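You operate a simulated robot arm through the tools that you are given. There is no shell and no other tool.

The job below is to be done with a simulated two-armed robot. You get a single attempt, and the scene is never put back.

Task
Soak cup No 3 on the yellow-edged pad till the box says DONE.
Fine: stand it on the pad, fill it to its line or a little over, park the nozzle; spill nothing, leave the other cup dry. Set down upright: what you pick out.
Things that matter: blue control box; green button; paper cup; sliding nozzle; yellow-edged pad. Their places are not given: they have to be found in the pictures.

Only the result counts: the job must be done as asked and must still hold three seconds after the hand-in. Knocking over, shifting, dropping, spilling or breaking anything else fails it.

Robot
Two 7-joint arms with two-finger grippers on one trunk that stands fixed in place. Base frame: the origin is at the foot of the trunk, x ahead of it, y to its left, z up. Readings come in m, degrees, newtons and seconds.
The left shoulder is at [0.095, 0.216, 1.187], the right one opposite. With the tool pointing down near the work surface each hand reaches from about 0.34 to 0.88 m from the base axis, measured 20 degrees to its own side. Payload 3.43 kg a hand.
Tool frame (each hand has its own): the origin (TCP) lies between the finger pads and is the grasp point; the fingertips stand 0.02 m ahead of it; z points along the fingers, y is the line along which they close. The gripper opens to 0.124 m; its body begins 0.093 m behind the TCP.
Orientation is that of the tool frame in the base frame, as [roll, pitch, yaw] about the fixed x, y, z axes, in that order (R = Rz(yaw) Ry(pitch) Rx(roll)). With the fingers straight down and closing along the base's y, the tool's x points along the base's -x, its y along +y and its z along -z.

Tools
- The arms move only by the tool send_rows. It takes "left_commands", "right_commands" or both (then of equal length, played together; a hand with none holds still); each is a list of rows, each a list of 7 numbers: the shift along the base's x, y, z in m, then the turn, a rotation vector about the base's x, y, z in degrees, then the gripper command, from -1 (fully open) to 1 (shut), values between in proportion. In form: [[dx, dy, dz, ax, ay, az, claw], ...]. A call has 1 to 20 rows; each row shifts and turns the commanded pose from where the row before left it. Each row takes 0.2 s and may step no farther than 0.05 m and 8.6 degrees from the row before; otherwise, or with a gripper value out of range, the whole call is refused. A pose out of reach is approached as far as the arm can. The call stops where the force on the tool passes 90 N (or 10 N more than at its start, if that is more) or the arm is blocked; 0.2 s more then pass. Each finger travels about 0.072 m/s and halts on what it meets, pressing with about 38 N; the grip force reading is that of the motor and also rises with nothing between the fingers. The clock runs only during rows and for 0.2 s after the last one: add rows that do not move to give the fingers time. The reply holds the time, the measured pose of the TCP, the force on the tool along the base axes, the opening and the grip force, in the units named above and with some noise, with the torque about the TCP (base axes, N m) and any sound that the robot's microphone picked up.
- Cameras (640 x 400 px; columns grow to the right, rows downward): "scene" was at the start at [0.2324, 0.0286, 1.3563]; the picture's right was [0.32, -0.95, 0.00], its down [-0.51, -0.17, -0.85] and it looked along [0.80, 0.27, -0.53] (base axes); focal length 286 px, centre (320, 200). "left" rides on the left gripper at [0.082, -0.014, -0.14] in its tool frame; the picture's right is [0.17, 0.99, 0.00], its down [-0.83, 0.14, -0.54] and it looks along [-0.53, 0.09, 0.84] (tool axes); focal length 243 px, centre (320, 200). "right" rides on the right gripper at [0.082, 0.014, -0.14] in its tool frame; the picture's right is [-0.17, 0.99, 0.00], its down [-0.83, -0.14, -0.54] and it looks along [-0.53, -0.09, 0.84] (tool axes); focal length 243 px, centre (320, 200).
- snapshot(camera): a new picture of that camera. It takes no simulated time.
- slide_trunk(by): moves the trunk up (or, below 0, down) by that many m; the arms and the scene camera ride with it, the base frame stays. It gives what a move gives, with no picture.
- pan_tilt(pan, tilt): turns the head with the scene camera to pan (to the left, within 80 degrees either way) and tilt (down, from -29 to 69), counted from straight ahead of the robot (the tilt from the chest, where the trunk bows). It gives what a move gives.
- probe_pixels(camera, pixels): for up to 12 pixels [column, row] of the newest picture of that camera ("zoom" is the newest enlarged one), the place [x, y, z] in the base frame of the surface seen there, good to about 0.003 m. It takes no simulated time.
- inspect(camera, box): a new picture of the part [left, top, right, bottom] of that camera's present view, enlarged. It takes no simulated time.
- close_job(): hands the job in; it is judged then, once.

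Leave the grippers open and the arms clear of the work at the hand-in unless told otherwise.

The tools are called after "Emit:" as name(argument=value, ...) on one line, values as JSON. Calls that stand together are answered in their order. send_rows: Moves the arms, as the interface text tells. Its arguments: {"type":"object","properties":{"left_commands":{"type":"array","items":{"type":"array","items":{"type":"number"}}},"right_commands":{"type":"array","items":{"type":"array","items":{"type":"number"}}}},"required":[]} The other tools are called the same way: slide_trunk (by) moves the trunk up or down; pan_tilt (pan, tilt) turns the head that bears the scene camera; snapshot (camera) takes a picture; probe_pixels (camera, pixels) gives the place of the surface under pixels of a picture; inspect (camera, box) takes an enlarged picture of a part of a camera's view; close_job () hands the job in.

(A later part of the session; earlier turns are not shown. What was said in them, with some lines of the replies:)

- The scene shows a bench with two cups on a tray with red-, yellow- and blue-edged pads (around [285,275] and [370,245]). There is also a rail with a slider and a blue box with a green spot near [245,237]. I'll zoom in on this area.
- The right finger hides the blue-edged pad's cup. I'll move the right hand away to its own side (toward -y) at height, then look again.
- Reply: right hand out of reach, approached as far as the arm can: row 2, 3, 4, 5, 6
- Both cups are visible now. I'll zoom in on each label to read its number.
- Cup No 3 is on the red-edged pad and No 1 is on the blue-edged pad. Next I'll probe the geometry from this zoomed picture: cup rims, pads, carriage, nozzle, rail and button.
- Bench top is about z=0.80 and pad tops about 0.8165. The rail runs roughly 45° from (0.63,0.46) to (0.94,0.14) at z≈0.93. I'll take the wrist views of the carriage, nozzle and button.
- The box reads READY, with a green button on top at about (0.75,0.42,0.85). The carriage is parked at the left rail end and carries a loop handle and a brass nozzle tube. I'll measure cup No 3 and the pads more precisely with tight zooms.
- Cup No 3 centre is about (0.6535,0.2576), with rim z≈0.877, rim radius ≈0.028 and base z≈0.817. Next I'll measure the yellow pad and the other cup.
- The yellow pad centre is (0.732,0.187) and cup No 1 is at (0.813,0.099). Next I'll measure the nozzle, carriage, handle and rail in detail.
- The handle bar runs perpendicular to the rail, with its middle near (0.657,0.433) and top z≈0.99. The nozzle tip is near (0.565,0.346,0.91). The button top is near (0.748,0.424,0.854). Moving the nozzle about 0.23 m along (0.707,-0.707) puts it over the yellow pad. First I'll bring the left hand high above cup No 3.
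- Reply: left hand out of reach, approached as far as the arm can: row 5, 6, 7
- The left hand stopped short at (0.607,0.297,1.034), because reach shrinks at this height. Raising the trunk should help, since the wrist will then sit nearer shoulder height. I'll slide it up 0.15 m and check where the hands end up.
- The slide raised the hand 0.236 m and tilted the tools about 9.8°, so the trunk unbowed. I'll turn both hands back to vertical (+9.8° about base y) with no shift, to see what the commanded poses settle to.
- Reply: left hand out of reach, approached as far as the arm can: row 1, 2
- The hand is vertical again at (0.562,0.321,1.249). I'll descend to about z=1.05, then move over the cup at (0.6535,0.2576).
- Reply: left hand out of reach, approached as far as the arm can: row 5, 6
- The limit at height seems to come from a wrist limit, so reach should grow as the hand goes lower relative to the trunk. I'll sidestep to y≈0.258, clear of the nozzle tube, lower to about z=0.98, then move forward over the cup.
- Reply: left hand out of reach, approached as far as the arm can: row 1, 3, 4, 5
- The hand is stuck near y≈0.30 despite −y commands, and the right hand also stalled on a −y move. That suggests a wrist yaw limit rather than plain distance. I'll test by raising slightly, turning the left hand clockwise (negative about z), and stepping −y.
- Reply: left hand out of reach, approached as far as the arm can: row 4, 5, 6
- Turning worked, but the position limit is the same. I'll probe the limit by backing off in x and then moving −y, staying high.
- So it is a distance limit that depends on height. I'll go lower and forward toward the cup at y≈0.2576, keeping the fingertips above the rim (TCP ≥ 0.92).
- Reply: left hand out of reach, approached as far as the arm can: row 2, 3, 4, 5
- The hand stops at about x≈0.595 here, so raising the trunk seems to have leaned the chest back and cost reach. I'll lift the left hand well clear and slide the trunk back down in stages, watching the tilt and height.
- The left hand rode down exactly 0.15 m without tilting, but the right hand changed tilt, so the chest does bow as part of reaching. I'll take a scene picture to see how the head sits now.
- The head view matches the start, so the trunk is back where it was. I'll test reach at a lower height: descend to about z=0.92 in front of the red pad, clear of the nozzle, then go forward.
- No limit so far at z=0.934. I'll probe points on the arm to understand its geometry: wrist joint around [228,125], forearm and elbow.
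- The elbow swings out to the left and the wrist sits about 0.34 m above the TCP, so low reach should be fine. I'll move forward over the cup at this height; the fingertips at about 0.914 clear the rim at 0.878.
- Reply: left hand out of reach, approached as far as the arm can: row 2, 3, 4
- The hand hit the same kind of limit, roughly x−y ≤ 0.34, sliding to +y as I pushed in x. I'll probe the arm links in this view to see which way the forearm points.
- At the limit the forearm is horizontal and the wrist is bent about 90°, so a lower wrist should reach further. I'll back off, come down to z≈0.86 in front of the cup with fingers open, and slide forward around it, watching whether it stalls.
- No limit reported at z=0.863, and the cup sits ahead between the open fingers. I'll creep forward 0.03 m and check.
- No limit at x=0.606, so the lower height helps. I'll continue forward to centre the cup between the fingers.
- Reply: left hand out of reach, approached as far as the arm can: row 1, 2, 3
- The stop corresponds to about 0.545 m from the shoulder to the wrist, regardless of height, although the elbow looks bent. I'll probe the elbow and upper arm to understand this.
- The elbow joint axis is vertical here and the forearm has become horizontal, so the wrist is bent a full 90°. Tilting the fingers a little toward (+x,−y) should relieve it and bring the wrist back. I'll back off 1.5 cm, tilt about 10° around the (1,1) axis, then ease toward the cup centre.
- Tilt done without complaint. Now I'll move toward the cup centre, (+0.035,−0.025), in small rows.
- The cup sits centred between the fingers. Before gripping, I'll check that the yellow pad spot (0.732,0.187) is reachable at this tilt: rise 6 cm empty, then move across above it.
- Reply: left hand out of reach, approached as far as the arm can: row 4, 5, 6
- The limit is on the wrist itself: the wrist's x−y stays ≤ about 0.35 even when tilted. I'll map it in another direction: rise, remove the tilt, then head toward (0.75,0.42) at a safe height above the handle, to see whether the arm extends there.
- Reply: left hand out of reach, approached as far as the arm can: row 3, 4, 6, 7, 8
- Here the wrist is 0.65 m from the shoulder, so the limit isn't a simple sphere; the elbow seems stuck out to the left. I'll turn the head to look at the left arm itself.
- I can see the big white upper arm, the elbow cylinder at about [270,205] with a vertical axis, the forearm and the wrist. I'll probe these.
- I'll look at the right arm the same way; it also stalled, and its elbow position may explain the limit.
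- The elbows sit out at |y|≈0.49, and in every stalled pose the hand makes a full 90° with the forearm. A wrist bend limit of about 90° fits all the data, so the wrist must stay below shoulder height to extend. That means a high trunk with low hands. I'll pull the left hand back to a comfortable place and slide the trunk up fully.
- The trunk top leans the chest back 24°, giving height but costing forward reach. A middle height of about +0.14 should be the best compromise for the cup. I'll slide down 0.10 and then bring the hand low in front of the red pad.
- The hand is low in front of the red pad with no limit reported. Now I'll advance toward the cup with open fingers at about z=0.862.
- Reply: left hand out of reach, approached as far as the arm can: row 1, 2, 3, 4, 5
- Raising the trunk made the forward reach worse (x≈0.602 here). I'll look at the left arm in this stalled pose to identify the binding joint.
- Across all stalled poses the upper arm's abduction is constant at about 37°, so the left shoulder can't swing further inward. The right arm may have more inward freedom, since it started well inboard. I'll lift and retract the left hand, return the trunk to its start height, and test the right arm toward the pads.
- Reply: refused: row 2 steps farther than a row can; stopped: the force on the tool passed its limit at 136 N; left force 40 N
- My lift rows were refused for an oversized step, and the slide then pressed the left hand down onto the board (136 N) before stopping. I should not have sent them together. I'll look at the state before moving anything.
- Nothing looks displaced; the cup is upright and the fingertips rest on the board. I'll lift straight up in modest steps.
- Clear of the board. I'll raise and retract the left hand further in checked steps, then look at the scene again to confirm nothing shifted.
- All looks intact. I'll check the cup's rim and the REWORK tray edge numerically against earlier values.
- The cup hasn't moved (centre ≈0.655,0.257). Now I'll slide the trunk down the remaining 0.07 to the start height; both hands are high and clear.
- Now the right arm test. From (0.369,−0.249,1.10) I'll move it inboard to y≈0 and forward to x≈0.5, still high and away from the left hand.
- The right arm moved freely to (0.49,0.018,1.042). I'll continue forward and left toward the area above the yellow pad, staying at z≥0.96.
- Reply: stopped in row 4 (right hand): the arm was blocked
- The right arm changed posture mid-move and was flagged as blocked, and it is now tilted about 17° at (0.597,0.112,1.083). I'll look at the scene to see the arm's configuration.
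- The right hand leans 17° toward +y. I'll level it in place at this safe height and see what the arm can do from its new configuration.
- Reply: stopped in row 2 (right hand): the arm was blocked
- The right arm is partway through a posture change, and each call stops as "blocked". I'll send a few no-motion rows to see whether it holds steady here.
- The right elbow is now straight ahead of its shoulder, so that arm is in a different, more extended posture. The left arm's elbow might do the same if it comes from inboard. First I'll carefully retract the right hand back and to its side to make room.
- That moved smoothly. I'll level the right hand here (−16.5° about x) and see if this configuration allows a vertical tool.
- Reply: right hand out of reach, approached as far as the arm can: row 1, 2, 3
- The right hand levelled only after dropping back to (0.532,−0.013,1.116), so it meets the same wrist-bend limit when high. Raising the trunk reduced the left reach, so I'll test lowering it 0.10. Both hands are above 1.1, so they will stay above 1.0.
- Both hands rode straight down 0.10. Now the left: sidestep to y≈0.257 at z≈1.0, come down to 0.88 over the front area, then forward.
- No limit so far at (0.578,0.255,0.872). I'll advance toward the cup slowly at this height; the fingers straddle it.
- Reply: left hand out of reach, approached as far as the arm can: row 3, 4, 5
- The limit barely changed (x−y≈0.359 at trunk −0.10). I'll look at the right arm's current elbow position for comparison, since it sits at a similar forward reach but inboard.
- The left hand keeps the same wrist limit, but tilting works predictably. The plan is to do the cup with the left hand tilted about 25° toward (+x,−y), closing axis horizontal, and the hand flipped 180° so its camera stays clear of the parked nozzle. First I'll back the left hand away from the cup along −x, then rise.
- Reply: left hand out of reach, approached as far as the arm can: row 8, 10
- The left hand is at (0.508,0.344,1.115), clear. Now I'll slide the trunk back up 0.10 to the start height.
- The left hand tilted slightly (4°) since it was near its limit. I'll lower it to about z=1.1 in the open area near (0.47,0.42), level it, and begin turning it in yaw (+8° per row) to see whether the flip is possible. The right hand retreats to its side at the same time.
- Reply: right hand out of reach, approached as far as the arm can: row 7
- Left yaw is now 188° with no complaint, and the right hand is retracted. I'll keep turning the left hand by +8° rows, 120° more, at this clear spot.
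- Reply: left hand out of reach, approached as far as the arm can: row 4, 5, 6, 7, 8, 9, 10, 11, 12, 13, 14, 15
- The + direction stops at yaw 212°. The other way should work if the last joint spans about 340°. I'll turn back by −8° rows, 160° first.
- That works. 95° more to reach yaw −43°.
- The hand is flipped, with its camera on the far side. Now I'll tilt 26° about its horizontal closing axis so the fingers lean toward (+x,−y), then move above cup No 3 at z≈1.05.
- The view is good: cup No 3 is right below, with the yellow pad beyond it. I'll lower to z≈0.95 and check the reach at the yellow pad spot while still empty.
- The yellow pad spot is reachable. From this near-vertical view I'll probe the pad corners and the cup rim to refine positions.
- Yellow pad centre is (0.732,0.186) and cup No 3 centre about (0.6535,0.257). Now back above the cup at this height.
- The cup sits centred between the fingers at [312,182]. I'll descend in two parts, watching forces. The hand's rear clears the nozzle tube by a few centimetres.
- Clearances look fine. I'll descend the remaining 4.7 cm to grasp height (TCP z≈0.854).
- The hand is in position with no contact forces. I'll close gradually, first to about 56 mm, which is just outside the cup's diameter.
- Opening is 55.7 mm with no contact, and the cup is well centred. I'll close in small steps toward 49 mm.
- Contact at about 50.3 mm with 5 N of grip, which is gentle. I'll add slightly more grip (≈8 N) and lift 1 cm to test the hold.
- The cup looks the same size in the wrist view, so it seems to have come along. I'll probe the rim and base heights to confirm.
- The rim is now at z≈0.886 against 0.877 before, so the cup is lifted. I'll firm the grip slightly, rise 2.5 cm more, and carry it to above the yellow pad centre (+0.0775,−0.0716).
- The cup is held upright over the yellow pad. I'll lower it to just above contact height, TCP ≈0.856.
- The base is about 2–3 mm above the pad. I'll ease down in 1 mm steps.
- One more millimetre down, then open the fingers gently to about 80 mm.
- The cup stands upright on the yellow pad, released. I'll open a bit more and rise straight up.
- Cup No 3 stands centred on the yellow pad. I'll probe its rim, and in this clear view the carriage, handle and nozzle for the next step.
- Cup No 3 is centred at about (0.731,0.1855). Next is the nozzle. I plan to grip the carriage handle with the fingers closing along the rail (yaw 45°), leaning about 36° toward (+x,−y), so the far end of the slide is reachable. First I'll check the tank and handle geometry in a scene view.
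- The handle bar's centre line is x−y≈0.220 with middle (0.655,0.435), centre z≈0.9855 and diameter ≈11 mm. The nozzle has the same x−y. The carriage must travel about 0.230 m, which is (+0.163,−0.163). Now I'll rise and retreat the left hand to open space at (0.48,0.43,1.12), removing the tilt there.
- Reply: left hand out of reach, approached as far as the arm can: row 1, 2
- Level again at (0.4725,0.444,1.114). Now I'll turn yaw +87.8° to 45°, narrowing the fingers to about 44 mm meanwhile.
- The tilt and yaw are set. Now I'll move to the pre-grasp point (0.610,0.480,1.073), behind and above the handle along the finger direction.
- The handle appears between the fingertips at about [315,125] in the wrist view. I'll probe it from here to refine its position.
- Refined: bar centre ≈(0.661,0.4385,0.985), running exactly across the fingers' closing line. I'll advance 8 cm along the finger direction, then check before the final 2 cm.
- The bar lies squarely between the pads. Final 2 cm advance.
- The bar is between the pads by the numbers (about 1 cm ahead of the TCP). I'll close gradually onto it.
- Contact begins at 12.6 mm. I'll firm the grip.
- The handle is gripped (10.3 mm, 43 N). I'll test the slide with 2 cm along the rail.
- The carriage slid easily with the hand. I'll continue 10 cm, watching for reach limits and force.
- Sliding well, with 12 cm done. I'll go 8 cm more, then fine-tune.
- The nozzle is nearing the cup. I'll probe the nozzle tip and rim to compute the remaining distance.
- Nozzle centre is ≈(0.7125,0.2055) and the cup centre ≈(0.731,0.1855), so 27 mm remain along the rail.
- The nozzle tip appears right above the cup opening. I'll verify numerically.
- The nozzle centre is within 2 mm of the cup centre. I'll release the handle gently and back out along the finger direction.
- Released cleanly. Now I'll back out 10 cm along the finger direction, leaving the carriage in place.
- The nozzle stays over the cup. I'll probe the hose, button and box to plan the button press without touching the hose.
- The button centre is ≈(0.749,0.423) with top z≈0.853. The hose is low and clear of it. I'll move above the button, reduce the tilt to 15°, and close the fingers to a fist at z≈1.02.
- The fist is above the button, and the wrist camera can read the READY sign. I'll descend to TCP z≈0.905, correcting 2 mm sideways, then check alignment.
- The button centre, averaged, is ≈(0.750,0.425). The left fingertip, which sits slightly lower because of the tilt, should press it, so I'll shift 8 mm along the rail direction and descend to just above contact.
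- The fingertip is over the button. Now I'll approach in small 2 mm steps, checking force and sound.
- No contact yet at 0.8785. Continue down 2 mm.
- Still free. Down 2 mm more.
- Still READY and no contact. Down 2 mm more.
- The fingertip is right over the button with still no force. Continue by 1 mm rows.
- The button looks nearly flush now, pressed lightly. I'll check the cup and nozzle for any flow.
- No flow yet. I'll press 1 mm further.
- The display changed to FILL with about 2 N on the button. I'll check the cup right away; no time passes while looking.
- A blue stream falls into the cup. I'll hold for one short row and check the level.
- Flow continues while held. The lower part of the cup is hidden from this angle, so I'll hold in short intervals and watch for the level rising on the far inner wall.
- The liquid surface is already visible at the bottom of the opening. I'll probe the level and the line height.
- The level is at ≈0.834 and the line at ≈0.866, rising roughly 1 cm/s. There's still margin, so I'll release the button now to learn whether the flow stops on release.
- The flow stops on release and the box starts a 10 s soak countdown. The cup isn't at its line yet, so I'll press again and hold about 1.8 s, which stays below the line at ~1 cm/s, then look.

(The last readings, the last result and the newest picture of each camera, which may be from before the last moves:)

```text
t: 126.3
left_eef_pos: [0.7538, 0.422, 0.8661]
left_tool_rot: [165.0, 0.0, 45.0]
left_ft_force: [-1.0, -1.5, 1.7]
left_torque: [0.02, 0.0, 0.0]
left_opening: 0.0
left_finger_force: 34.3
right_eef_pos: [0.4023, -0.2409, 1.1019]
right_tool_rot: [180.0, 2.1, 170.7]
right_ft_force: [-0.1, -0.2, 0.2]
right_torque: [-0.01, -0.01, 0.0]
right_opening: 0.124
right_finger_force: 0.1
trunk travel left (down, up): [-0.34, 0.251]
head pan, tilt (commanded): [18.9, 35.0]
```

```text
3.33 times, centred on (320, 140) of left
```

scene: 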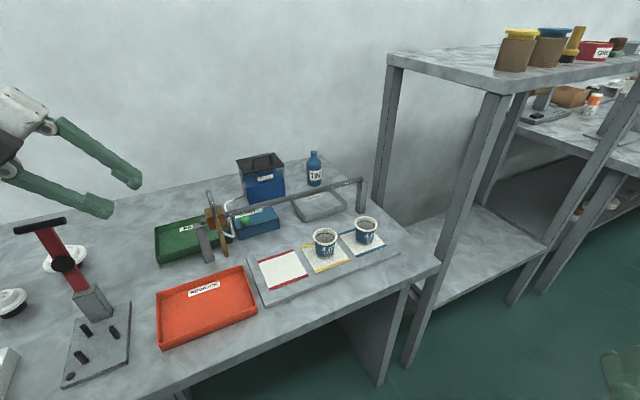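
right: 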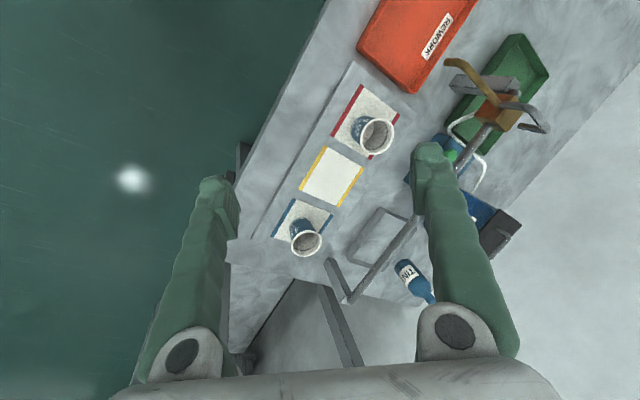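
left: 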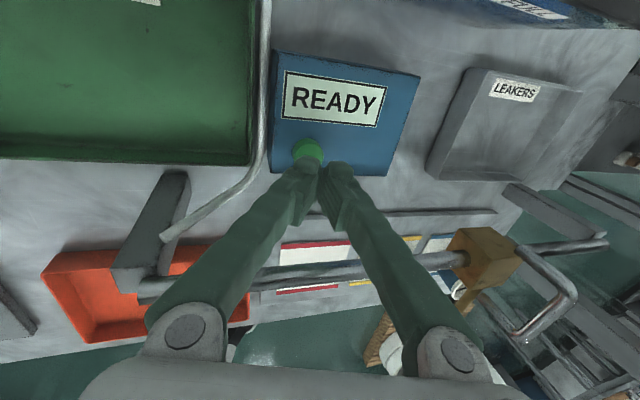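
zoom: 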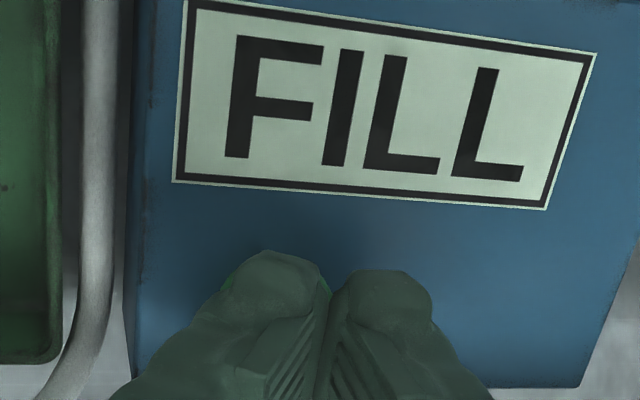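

FILL again, and the level is rising. I'll probe it.

Emit:
probe_pixels(camera="zoom", pixels=[[255, 200], [310, 200], [250, 210], [320, 212], [300, 215], [240, 205]])

```text
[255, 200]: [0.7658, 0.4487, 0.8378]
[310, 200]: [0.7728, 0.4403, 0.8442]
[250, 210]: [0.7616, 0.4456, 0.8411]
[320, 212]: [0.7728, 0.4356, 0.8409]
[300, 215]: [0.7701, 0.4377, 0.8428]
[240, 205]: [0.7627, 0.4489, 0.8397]
```

The zoom referred to the other picture, so I'll retake the cup view and probe it.

Emit:
inspect(camera="scene", box=[305, 215, 355, 265])

Emit:
probe_pixels(camera="zoom", pixels=[[255, 200], [310, 200], [250, 210], [320, 212], [300, 215], [240, 205]])

```text
8.00 times, centred on (330, 240) of scene
```

zoom: 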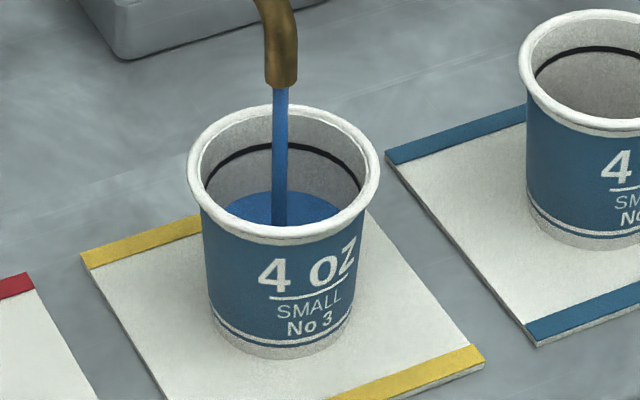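

```text
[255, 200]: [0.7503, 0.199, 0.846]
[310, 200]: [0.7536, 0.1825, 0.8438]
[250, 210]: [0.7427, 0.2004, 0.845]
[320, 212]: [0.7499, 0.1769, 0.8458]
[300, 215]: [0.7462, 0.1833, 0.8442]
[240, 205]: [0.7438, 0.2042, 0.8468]
```

Level 0.845, rising about 6 mm/s, with the line at 0.866. Holding 2 s more.

Emit:
send_rows(left_commands=[[0, 0, 0, 0, 0, 0, 0.98], [0, 0, 0, 0, 0, 0, 0.98], [0, 0, 0, 0, 0, 0, 0.98], [0, 0, 0, 0, 0, 0, 0.98], [0, 0, 0, 0, 0, 0, 0.98], [0, 0, 0, 0, 0, 0, 0.98], [0, 0, 0, 0, 0, 0, 0.98], [0, 0, 0, 0, 0, 0, 0.98], [0, 0, 0, 0, 0, 0, 0.98]])

Emit:
inspect(camera="scene", box=[305, 215, 355, 265])

Emit:
probe_pixels(camera="zoom", pixels=[[255, 190], [310, 190], [250, 200], [320, 200], [300, 210], [240, 205], [262, 148], [325, 150]])

```text
t: 128.3
left_eef_pos: [0.7556, 0.422, 0.8652]
left_tool_rot: [165.1, -0.1, 45.0]
left_ft_force: [0.2, 0.1, 1.2]
left_torque: [0.01, 0.02, -0.01]
left_opening: 0.0
left_finger_force: 34.7
right_eef_pos: [0.4026, -0.2402, 1.1023]
right_tool_rot: [179.9, 2.1, 170.8]
right_ft_force: [-0.1, 0.3, 0.4]
right_torque: [-0.02, -0.02, 0.02]
right_opening: 0.124
right_finger_force: 0.1
trunk travel left (down, up): [-0.34, 0.251]
head pan, tilt (commanded): [18.9, 35.0]
```

```text
8.00 times, centred on (330, 240) of scene
```

zoom: 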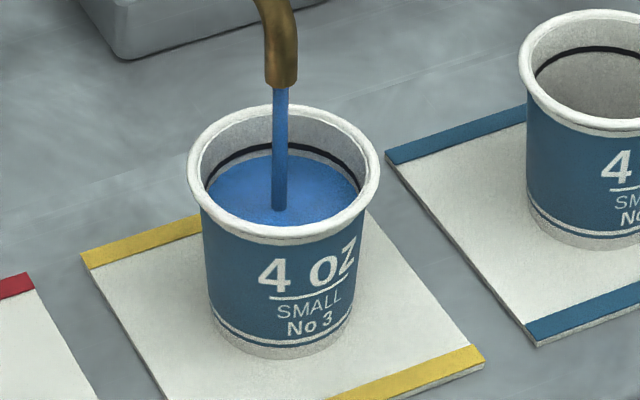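

```text
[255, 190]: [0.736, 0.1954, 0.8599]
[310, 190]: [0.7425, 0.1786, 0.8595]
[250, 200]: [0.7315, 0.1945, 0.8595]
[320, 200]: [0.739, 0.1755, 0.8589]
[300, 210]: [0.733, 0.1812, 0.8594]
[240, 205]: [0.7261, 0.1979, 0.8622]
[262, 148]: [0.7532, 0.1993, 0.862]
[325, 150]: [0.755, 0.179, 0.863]
```

Level 0.8595, just under the dark line by about 3–4 mm, at 7 mm/s. I'll hold 0.4 s more plus the settle time, then look.

Emit:
send_rows(left_commands=[[0, 0, 0, 0, 0, 0, 0.98], [0, 0, 0, 0, 0, 0, 0.98]])

Emit:
inspect(camera="scene", box=[310, 222, 345, 250])

Emit:
probe_pixels(camera="zoom", pixels=[[200, 160], [350, 160], [250, 200], [350, 200], [180, 200], [300, 230]])

```text
t: 128.9
left_eef_pos: [0.7541, 0.4219, 0.8664]
left_tool_rot: [164.9, -0.1, 44.8]
left_ft_force: [0.5, -0.5, 1.7]
left_torque: [-0.01, -0.01, -0.01]
left_opening: 0.0
left_finger_force: 34.3
right_eef_pos: [0.4028, -0.2412, 1.1024]
right_tool_rot: [179.9, 2.1, 170.7]
right_ft_force: [1.0, 0.0, 0.1]
right_torque: [0.0, -0.01, -0.02]
right_opening: 0.124
right_finger_force: 0.0
trunk travel left (down, up): [-0.34, 0.251]
head pan, tilt (commanded): [18.9, 35.0]
```

```text
14.29 times, centred on (328, 236) of scene
```

zoom: 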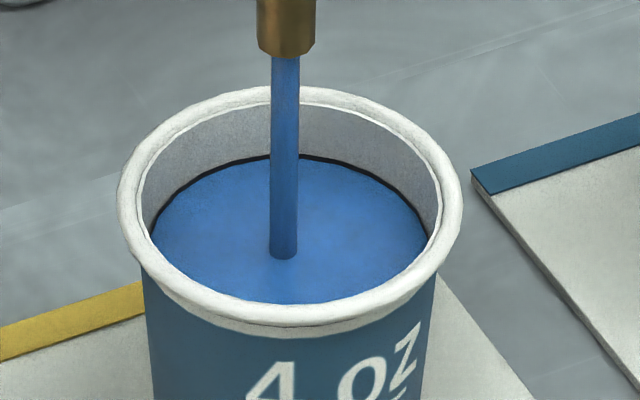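

```text
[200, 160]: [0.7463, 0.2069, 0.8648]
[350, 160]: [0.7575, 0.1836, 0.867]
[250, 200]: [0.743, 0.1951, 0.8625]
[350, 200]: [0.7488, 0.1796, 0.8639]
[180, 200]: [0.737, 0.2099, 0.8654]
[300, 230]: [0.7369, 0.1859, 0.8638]
```

The level touches the lower edge of the dark line (≈0.8637). I'll hold one more row (0.2 s, about +1.5 mm) and then release in the same call, so it ends on or slightly over the line.

Emit:
send_rows(left_commands=[[0, 0, 0, 0, 0, 0, 0.98], [0, 0, 0.005, 0, 0, 0, 0.98]])

Emit:
inspect(camera="left", box=[260, 80, 380, 200])

Emit:
inspect(camera="scene", box=[310, 222, 345, 250])

Emit:
probe_pixels(camera="zoom", pixels=[[200, 165], [350, 165], [250, 200], [350, 200], [180, 200], [300, 230], [290, 155], [290, 150]])

```text
t: 129.5
left_eef_pos: [0.7537, 0.4232, 0.8713]
left_tool_rot: [165.0, 0.0, 44.9]
left_ft_force: [0.4, 0.0, -0.4]
left_torque: [-0.01, 0.01, -0.04]
left_opening: 0.0
left_finger_force: 34.5
right_eef_pos: [0.4026, -0.2416, 1.1022]
right_tool_rot: [179.9, 2.1, 170.7]
right_ft_force: [-0.8, -0.2, 0.2]
right_torque: [0.0, 0.02, 0.02]
right_opening: 0.1239
right_finger_force: 0.0
trunk travel left (down, up): [-0.34, 0.251]
head pan, tilt (commanded): [18.9, 35.0]
```

```text
3.33 times, centred on (320, 140) of left
```

zoom: 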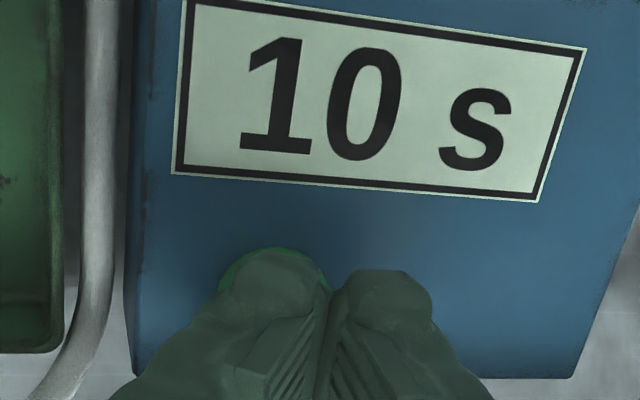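

```text
14.29 times, centred on (328, 236) of scene
```

zoom: 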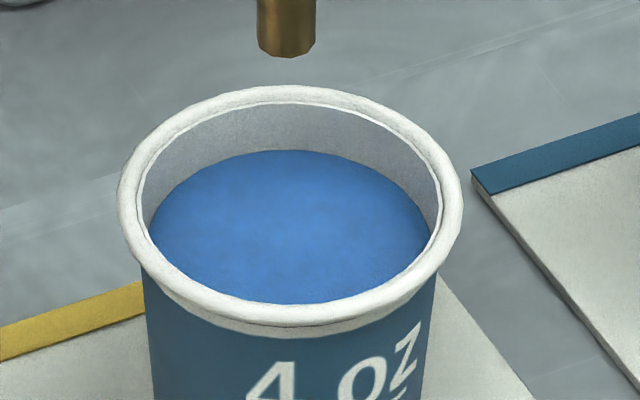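

```text
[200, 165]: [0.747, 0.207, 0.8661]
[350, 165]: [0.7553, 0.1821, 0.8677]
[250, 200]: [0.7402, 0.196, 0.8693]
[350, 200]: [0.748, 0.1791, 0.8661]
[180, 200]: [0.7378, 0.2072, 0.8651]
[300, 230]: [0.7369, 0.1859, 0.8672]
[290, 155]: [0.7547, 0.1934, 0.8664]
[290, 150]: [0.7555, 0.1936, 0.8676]
```

The liquid now just covers the line (≈0.866), flow is stopped, and the soak countdown restarted at 10 s. While it runs I'll lift off the button, restore the 36° tilt, open to 44 mm and return to the pre-grasp point by the handle.

Emit:
send_rows(left_commands=[[0, 0, 0.03, 0, 0, 0, 0.98], [0, 0, 0.045, 0, 0, 0, 0.98], [0, 0, 0.045, 0, 0, 0, 0.98], [0, 0, 0.045, 0, 0, 0, 0.98], [0, 0, 0.02, -4.95, -4.95, 0, 0.9], [0, 0, 0.015, -4.95, -4.95, 0, 0.7], [0, 0, 0.01, -4.95, -4.95, 0, 0.5], [0.006, -0.025, 0, 0, 0, 0, 0.29], [0.006, -0.025, 0, 0, 0, 0, 0.29], [0.005, -0.025, 0, 0, 0, 0, 0.29], [0.004, -0.024, -0.005, 0, 0, 0, 0.29], [0, 0, 0, 0, 0, 0, 0.29]])

Emit:
snapshot(camera="left")

Emit:
inspect(camera="scene", box=[180, 150, 380, 290])

```text
t: 132.1
left_eef_pos: [0.7753, 0.3237, 1.0748]
left_tool_rot: [144.0, -0.1, 44.8]
left_ft_force: [0.0, 0.4, 0.3]
left_torque: [-0.02, -0.01, 0.03]
left_opening: 0.0442
left_finger_force: 0.0
right_eef_pos: [0.4023, -0.2398, 1.1029]
right_tool_rot: [180.0, 2.0, 170.8]
right_ft_force: [-0.3, 0.5, 0.2]
right_torque: [-0.03, 0.0, -0.05]
right_opening: 0.1242
right_finger_force: 0.1
trunk travel left (down, up): [-0.34, 0.251]
head pan, tilt (commanded): [18.9, 35.0]
```

```text
taken
```

left: 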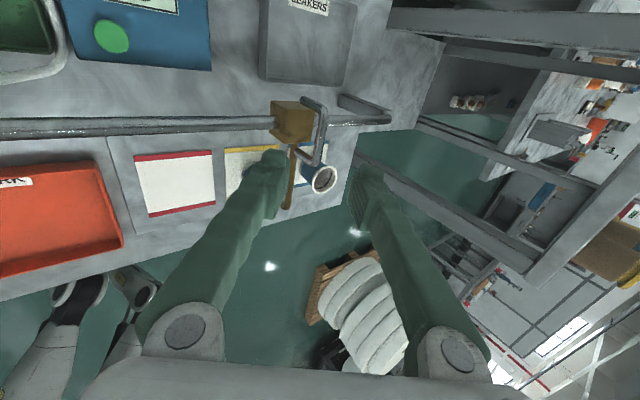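

```text
2.86 times, centred on (280, 220) of scene
```

zoom: 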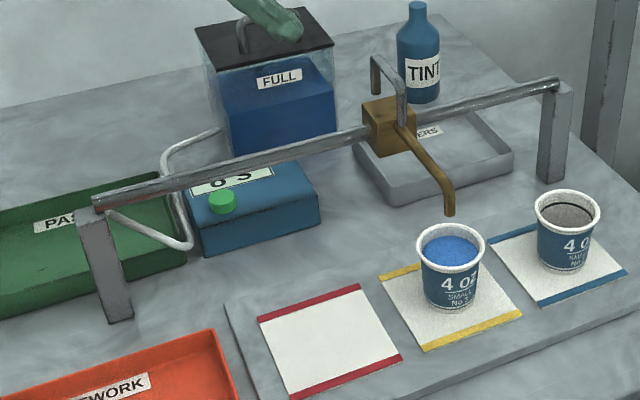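

I'm back at the pre-grasp point. I'll advance toward the handle again (same path as before), 3 of 4 steps, then check.

Emit:
send_rows(left_commands=[[0.0103, -0.0104, -0.0203, 0, 0, 0, 0.29], [0.0103, -0.0104, -0.0203, 0, 0, 0, 0.29], [0.0103, -0.0104, -0.0203, 0, 0, 0, 0.29], [0, 0, 0, 0, 0, 0, 0.29]])

Emit:
inspect(camera="left", box=[230, 90, 410, 250])

```text
t: 133.1
left_eef_pos: [0.8047, 0.2926, 1.0144]
left_tool_rot: [144.0, -0.1, 44.9]
left_ft_force: [-0.2, 0.2, -0.8]
left_torque: [0.0, 0.01, -0.01]
left_opening: 0.044
left_finger_force: 0.0
right_eef_pos: [0.4028, -0.2407, 1.1028]
right_tool_rot: [179.9, 2.1, 170.7]
right_ft_force: [-0.2, -0.8, 0.3]
right_torque: [-0.01, -0.03, 0.0]
right_opening: 0.124
right_finger_force: 0.1
trunk travel left (down, up): [-0.34, 0.251]
head pan, tilt (commanded): [18.9, 35.0]
```

```text
2.50 times, centred on (320, 170) of left
```

zoom: 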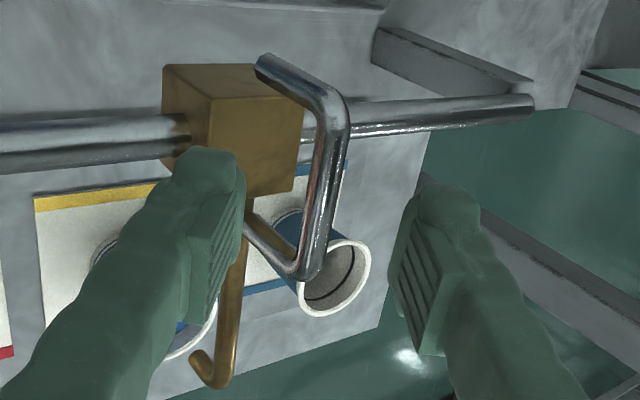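

Aligned. Final advance of 2.5 cm, then close on the bar.

Emit:
send_rows(left_commands=[[0.0055, -0.0053, -0.0105, 0, 0, 0, 0.29], [0.0055, -0.0053, -0.0105, 0, 0, 0, 0.29], [0, 0, 0, 0, 0, 0, 0.5], [0, 0, 0, 0, 0, 0, 0.65], [0, 0, 0, 0, 0, 0, 0.75], [0, 0, 0, 0, 0, 0, 0.83], [0, 0, 0, 0, 0, 0, 0.83]])

Emit:
inspect(camera="left", box=[230, 90, 410, 250])

```text
t: 134.7
left_eef_pos: [0.8161, 0.2815, 0.9942]
left_tool_rot: [144.0, -0.1, 45.0]
left_ft_force: [0.4, 0.0, 0.2]
left_torque: [-0.06, 0.07, 0.18]
left_opening: 0.0113
left_finger_force: 12.0
right_eef_pos: [0.403, -0.2406, 1.102]
right_tool_rot: [179.9, 2.1, 170.7]
right_ft_force: [-0.1, -0.2, 0.1]
right_torque: [0.05, -0.01, -0.02]
right_opening: 0.124
right_finger_force: 0.1
trunk travel left (down, up): [-0.34, 0.251]
head pan, tilt (commanded): [18.9, 35.0]
```

```text
2.50 times, centred on (320, 170) of left
```

zoom: 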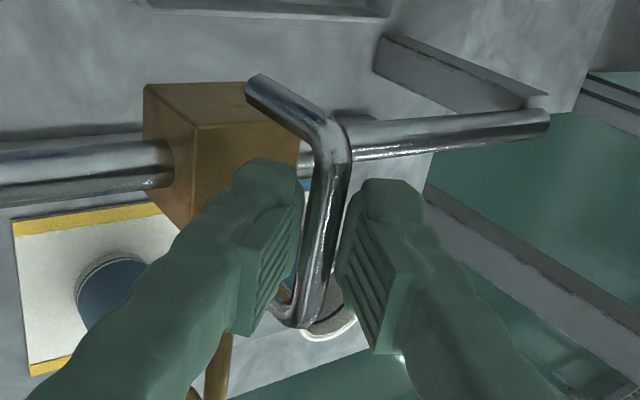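

Firmly aligned on the bar. I'll tighten the grip and slide the carriage back 16 cm toward its park end.

Emit:
send_rows(left_commands=[[0, 0, 0, 0, 0, 0, 0.88], [0, 0, 0, 0, 0, 0, 0.92], [-0.0071, 0.0071, 0, 0, 0, 0, 0.92], [-0.0141, 0.0141, 0, 0, 0, 0, 0.92], [-0.0141, 0.0141, 0, 0, 0, 0, 0.92], [-0.0141, 0.0141, 0, 0, 0, 0, 0.92], [-0.0141, 0.0141, 0, 0, 0, 0, 0.92], [-0.0141, 0.0141, 0, 0, 0, 0, 0.92], [-0.0141, 0.0141, 0, 0, 0, 0, 0.92], [-0.0141, 0.0141, 0, 0, 0, 0, 0.92], [-0.0071, 0.0071, 0, 0, 0, 0, 0.92], [0, 0, 0, 0, 0, 0, 0.92]])

Emit:
inspect(camera="scene", box=[170, 150, 370, 290])

```text
t: 137.3
left_eef_pos: [0.7036, 0.3949, 0.9939]
left_tool_rot: [144.0, 0.1, 44.9]
left_ft_force: [0.4, -0.4, -1.3]
left_torque: [-0.26, 0.32, 0.79]
left_opening: 0.0105
left_finger_force: 43.7
right_eef_pos: [0.4021, -0.241, 1.102]
right_tool_rot: [-180.0, 2.1, 170.8]
right_ft_force: [0.4, 0.2, -0.4]
right_torque: [-0.02, -0.01, 0.0]
right_opening: 0.1237
right_finger_force: 0.1
trunk travel left (down, up): [-0.34, 0.251]
head pan, tilt (commanded): [18.9, 35.0]
```

```text
2.86 times, centred on (270, 220) of scene
```

zoom: 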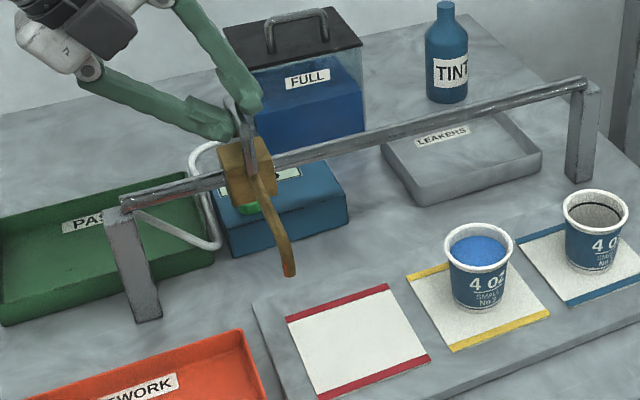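

16 cm back, with 6.7 cm remaining to the original park position. I'll continue 6 cm.

Emit:
send_rows(left_commands=[[-0.0141, 0.0141, 0, 0, 0, 0, 0.92], [-0.0141, 0.0141, 0, 0, 0, 0, 0.92], [-0.0106, 0.0106, 0, 0, 0, 0, 0.92], [-0.0035, 0.0035, 0, 0, 0, 0, 0.92], [0, 0, 0, 0, 0, 0, 0.92]])

Emit:
inspect(camera="scene", box=[170, 170, 290, 270])

Emit:
probe_pixels(camera="zoom", pixels=[[255, 255], [245, 240]])

```text
t: 138.5
left_eef_pos: [0.6605, 0.4379, 0.9937]
left_tool_rot: [144.0, 0.1, 44.9]
left_ft_force: [-4.1, -1.5, -3.2]
left_torque: [-0.38, 0.46, 0.69]
left_opening: 0.0104
left_finger_force: 44.4
right_eef_pos: [0.4022, -0.241, 1.1024]
right_tool_rot: [180.0, 2.1, 170.8]
right_ft_force: [1.1, 0.2, 0.7]
right_torque: [-0.02, -0.01, -0.01]
right_opening: 0.124
right_finger_force: 0.0
trunk travel left (down, up): [-0.34, 0.251]
head pan, tilt (commanded): [18.9, 35.0]
```

```text
4.00 times, centred on (230, 220) of scene
```

zoom: 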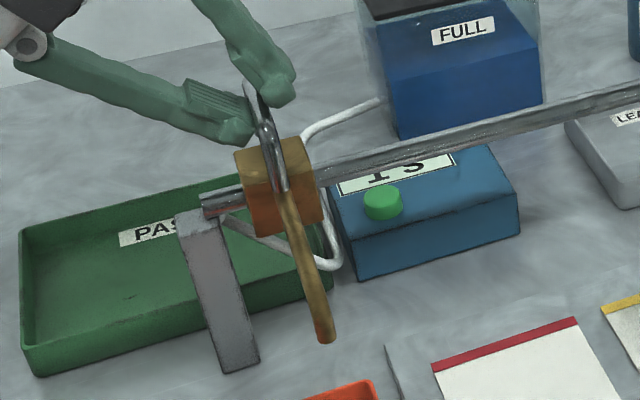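

```text
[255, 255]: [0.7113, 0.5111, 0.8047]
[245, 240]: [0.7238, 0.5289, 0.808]
```

Nearly parked, and the display reads 1 s. I'll finish the last 6 mm in small steps, watching for the stop.

Emit:
send_rows(left_commands=[[-0.0021, 0.0021, 0, 0, 0, 0, 0.92], [-0.0021, 0.0021, 0, 0, 0, 0, 0.92], [0, 0, 0, 0, 0, 0, 0.92]])

Emit:
inspect(camera="scene", box=[195, 180, 275, 270])

Emit:
probe_pixels(camera="zoom", pixels=[[310, 330], [305, 320], [300, 300], [255, 180], [320, 170]])

```text
t: 139.3
left_eef_pos: [0.6568, 0.4412, 0.9934]
left_tool_rot: [144.1, -0.1, 44.9]
left_ft_force: [-4.7, -2.4, -4.7]
left_torque: [-0.28, 0.37, 0.73]
left_opening: 0.0107
left_finger_force: 44.0
right_eef_pos: [0.4027, -0.2407, 1.1023]
right_tool_rot: [179.9, 2.1, 170.8]
right_ft_force: [1.0, 0.6, -0.4]
right_torque: [0.02, -0.01, 0.0]
right_opening: 0.124
right_finger_force: 0.1
trunk travel left (down, up): [-0.34, 0.251]
head pan, tilt (commanded): [18.9, 35.0]
```

```text
4.44 times, centred on (235, 225) of scene
```

zoom: 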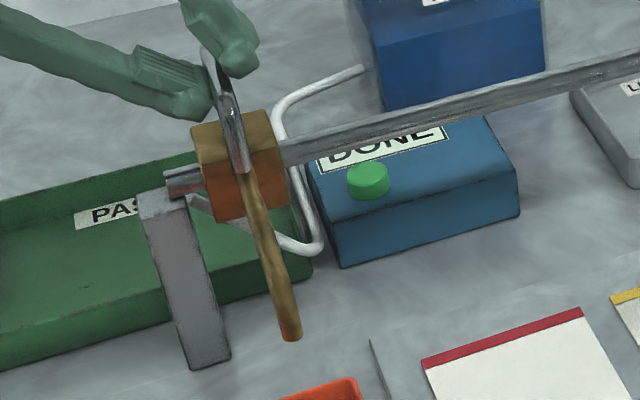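

```text
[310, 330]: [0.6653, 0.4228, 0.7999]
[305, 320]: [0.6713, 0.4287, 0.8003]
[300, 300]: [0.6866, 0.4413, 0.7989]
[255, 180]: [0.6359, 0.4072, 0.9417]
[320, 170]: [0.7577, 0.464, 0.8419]
```

The box says DONE. I'll probe the nozzle tip and carriage against the original parked values (tip ≈0.5653,0.3462).

Emit:
probe_pixels(camera="zoom", pixels=[[290, 333], [285, 310], [272, 270], [205, 195], [270, 190], [215, 145], [180, 180]])

```text
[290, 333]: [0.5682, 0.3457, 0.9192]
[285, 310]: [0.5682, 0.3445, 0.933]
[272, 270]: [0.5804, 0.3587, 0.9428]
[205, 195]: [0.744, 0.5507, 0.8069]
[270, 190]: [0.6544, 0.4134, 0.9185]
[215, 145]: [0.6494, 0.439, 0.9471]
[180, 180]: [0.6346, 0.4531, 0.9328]
```

It's within 2–3 mm of the original. I'll nudge 2.5 mm more to sit where it was parked.

Emit:
send_rows(left_commands=[[-0.0018, 0.0018, 0, 0, 0, 0, 0.92], [0, 0, 0, 0, 0, 0, 0.92]])

Emit:
inspect(camera="scene", box=[195, 180, 275, 270])

Emit:
probe_pixels(camera="zoom", pixels=[[289, 333], [285, 310], [271, 270], [215, 145], [270, 190]])

```text
t: 139.9
left_eef_pos: [0.6538, 0.4439, 0.9949]
left_tool_rot: [144.1, 0.1, 44.9]
left_ft_force: [-6.7, -4.1, -8.0]
left_torque: [-0.26, 0.38, 0.73]
left_opening: 0.0105
left_finger_force: 44.2
right_eef_pos: [0.4027, -0.2404, 1.1028]
right_tool_rot: [179.9, 2.2, 170.8]
right_ft_force: [0.1, 0.2, -0.4]
right_torque: [0.01, -0.02, -0.01]
right_opening: 0.1241
right_finger_force: 0.0
trunk travel left (down, up): [-0.34, 0.251]
head pan, tilt (commanded): [18.9, 35.0]
```

```text
4.44 times, centred on (235, 225) of scene
```

zoom: 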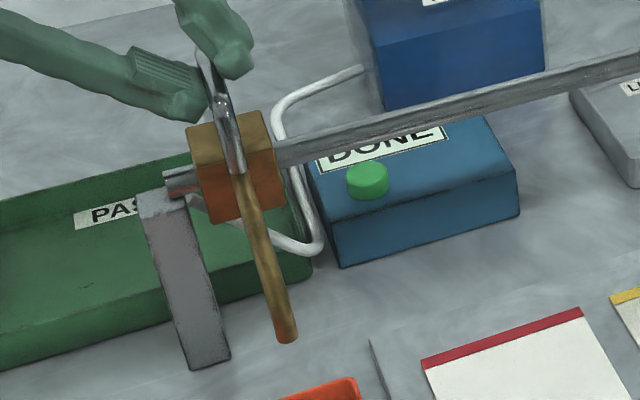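

```text
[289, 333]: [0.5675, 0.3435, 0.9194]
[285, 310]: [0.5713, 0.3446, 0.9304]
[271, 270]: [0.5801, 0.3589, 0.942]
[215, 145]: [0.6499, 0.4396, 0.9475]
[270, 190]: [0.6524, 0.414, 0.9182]
```

In this picture the tip is at px (227.6,256), the same as in the earlier parked view (227.5,256), so it is parked. I'll release the handle gently and back out.

Emit:
send_rows(left_commands=[[0, 0, 0, 0, 0, 0, 0.85], [0, 0, 0, 0, 0, 0, 0.75], [0, 0, 0, 0, 0, 0, 0.5], [0, 0, 0, 0, 0, 0, 0.29], [0, 0, 0, 0, 0, 0, 0.29]])

Emit:
inspect(camera="left", box=[230, 90, 410, 250])

Emit:
inspect(camera="scene", box=[195, 180, 275, 270])

```text
t: 141.1
left_eef_pos: [0.6545, 0.4425, 0.9948]
left_tool_rot: [144.0, -0.1, 44.9]
left_ft_force: [-1.3, -0.4, -0.5]
left_torque: [-0.01, 0.01, 0.01]
left_opening: 0.0441
left_finger_force: 0.0
right_eef_pos: [0.4021, -0.241, 1.1008]
right_tool_rot: [179.9, 2.0, 170.8]
right_ft_force: [-1.1, 0.3, 0.6]
right_torque: [0.02, 0.03, 0.01]
right_opening: 0.1239
right_finger_force: 0.1
trunk travel left (down, up): [-0.34, 0.251]
head pan, tilt (commanded): [18.9, 35.0]
```

```text
2.50 times, centred on (320, 170) of left
```

zoom: 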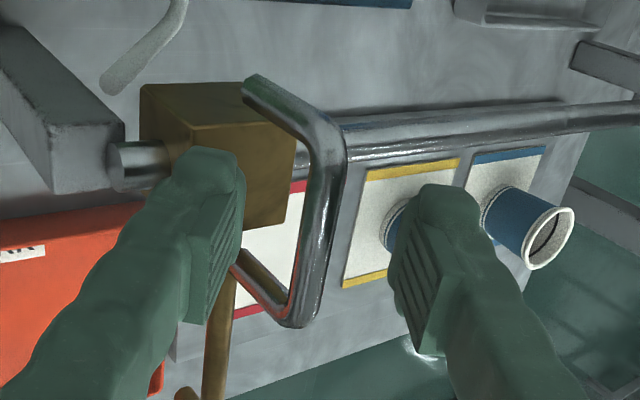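

```text
4.44 times, centred on (235, 225) of scene
```

zoom: 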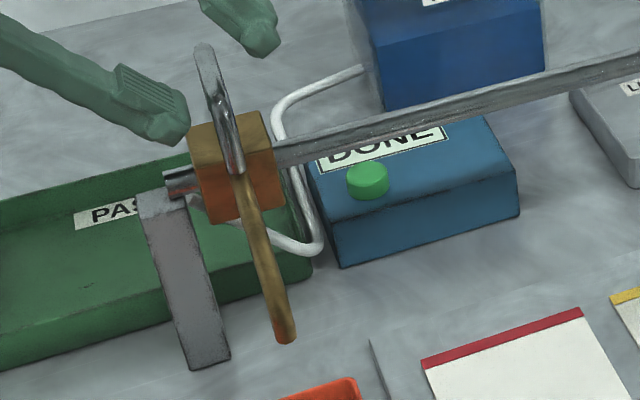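

Released cleanly; carriage parked, display DONE. I'll back out along the finger direction, then move the hand to open space.

Emit:
send_rows(left_commands=[[-0.0104, 0.0104, 0.0202, 0, 0, 0, 0.29], [-0.0104, 0.0104, 0.0202, 0, 0, 0, 0.29], [-0.0104, 0.0104, 0.0202, 0, 0, 0, 0.29], [-0.0104, 0.0104, 0.0202, 0, 0, 0, 0.29], [-0.03, 0.0, 0.015, 0, 0, 0, 0.29], [-0.035, -0.005, 0.01, 0, 0, 0, 0.0], [-0.035, -0.005, 0.005, 0, 0, 0, -0.3], [-0.03, -0.005, 0.0, 0, 0, 0, -0.6], [0, 0, 0, 0, 0, 0, -1], [0, 0, 0, 0, 0, 0, -1], [0, 0, 0, 0, 0, 0, -1]])

Emit:
snapshot(camera="scene")

Emit:
inspect(camera="scene", box=[180, 180, 400, 300])

```text
t: 143.5
left_eef_pos: [0.4836, 0.4706, 1.1048]
left_tool_rot: [144.0, 0.0, 44.8]
left_ft_force: [0.5, 0.3, 0.4]
left_torque: [-0.02, 0.01, 0.0]
left_opening: 0.1238
left_finger_force: 0.1
right_eef_pos: [0.4025, -0.2408, 1.1023]
right_tool_rot: [179.9, 2.1, 170.7]
right_ft_force: [-0.3, 0.3, -0.6]
right_torque: [0.01, -0.01, -0.02]
right_opening: 0.124
right_finger_force: 0.0
trunk travel left (down, up): [-0.34, 0.251]
head pan, tilt (commanded): [18.9, 35.0]
```

```text
taken
```

scene: 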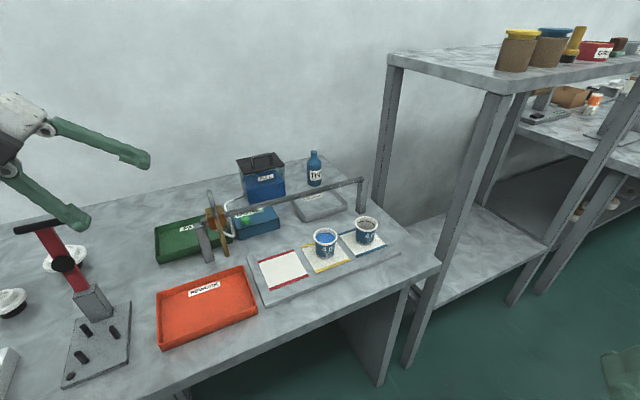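

```text
2.91 times, centred on (290, 240) of scene
```

zoom: 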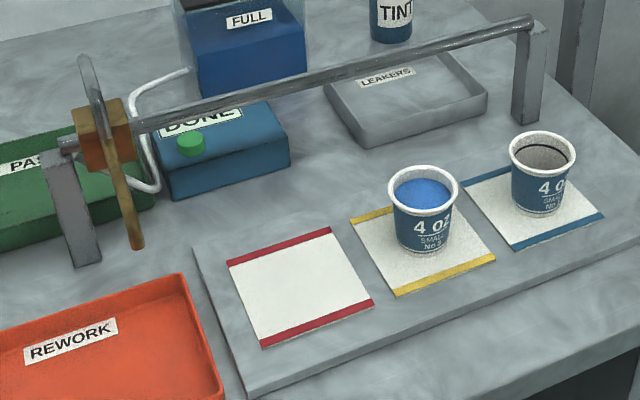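

Everything is in place: DONE shown, nozzle parked, No 3 full on the yellow pad, No 1 dry. Last, a close look at the level and the pad.

Emit:
inspect(camera="scene", box=[300, 220, 350, 275])

Emit:
probe_pixels(camera="zoom", pixels=[[325, 125], [300, 150], [350, 150], [325, 170], [325, 98], [325, 105]])

```text
7.27 times, centred on (325, 248) of scene
```

zoom: 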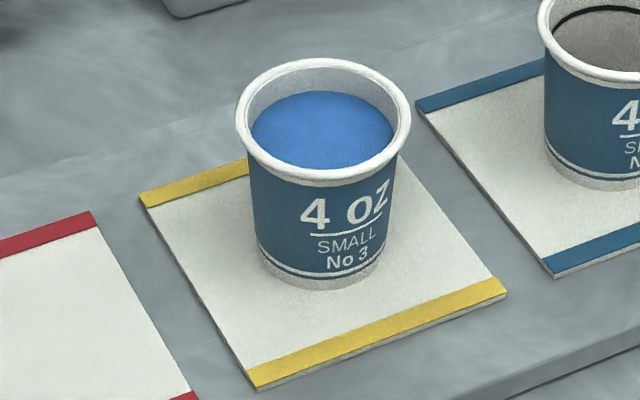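

```text
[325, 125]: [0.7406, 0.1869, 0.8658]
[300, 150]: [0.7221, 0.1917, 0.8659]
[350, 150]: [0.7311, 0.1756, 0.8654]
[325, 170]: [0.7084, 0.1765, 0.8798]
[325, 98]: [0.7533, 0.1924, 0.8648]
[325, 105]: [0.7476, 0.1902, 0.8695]
```

The level holds at about 0.866, just covering the line, with no leak or spill. The cup is upright on the yellow-edged pad, the box says DONE, the nozzle is parked, the grippers are open and the arms are clear. Handing in.

Emit:
close_job()

```text
The job is handed in.
```

Cup No 3 is soaked and the job is handed in; I don't have the judge's result. At the last check before the hand-in:

- **Cup No 3:** it stood upright near the centre of the yellow-edged pad. The liquid just covered its line and the level had not dropped since filling.
- **Box:** it showed DONE. I released the button once below the line to see how it worked, which started the 10 s countdown early. Filling the rest restarted it, and DONE came from that second countdown.
- **Nozzle:** it was back in its parked position, to within a few millimetres.
- **Everything else:** cup No 1 was dry on its blue-edged pad, and I saw no spill.
- **Arms:** both grippers were open and the arms clear of the work.

Early on I pressed the left fingertips onto the pad board with a peak of 136 N. I had sent a trunk move together with a lift that was refused. Pictures afterwards showed the cups, pads and tray where they had been.
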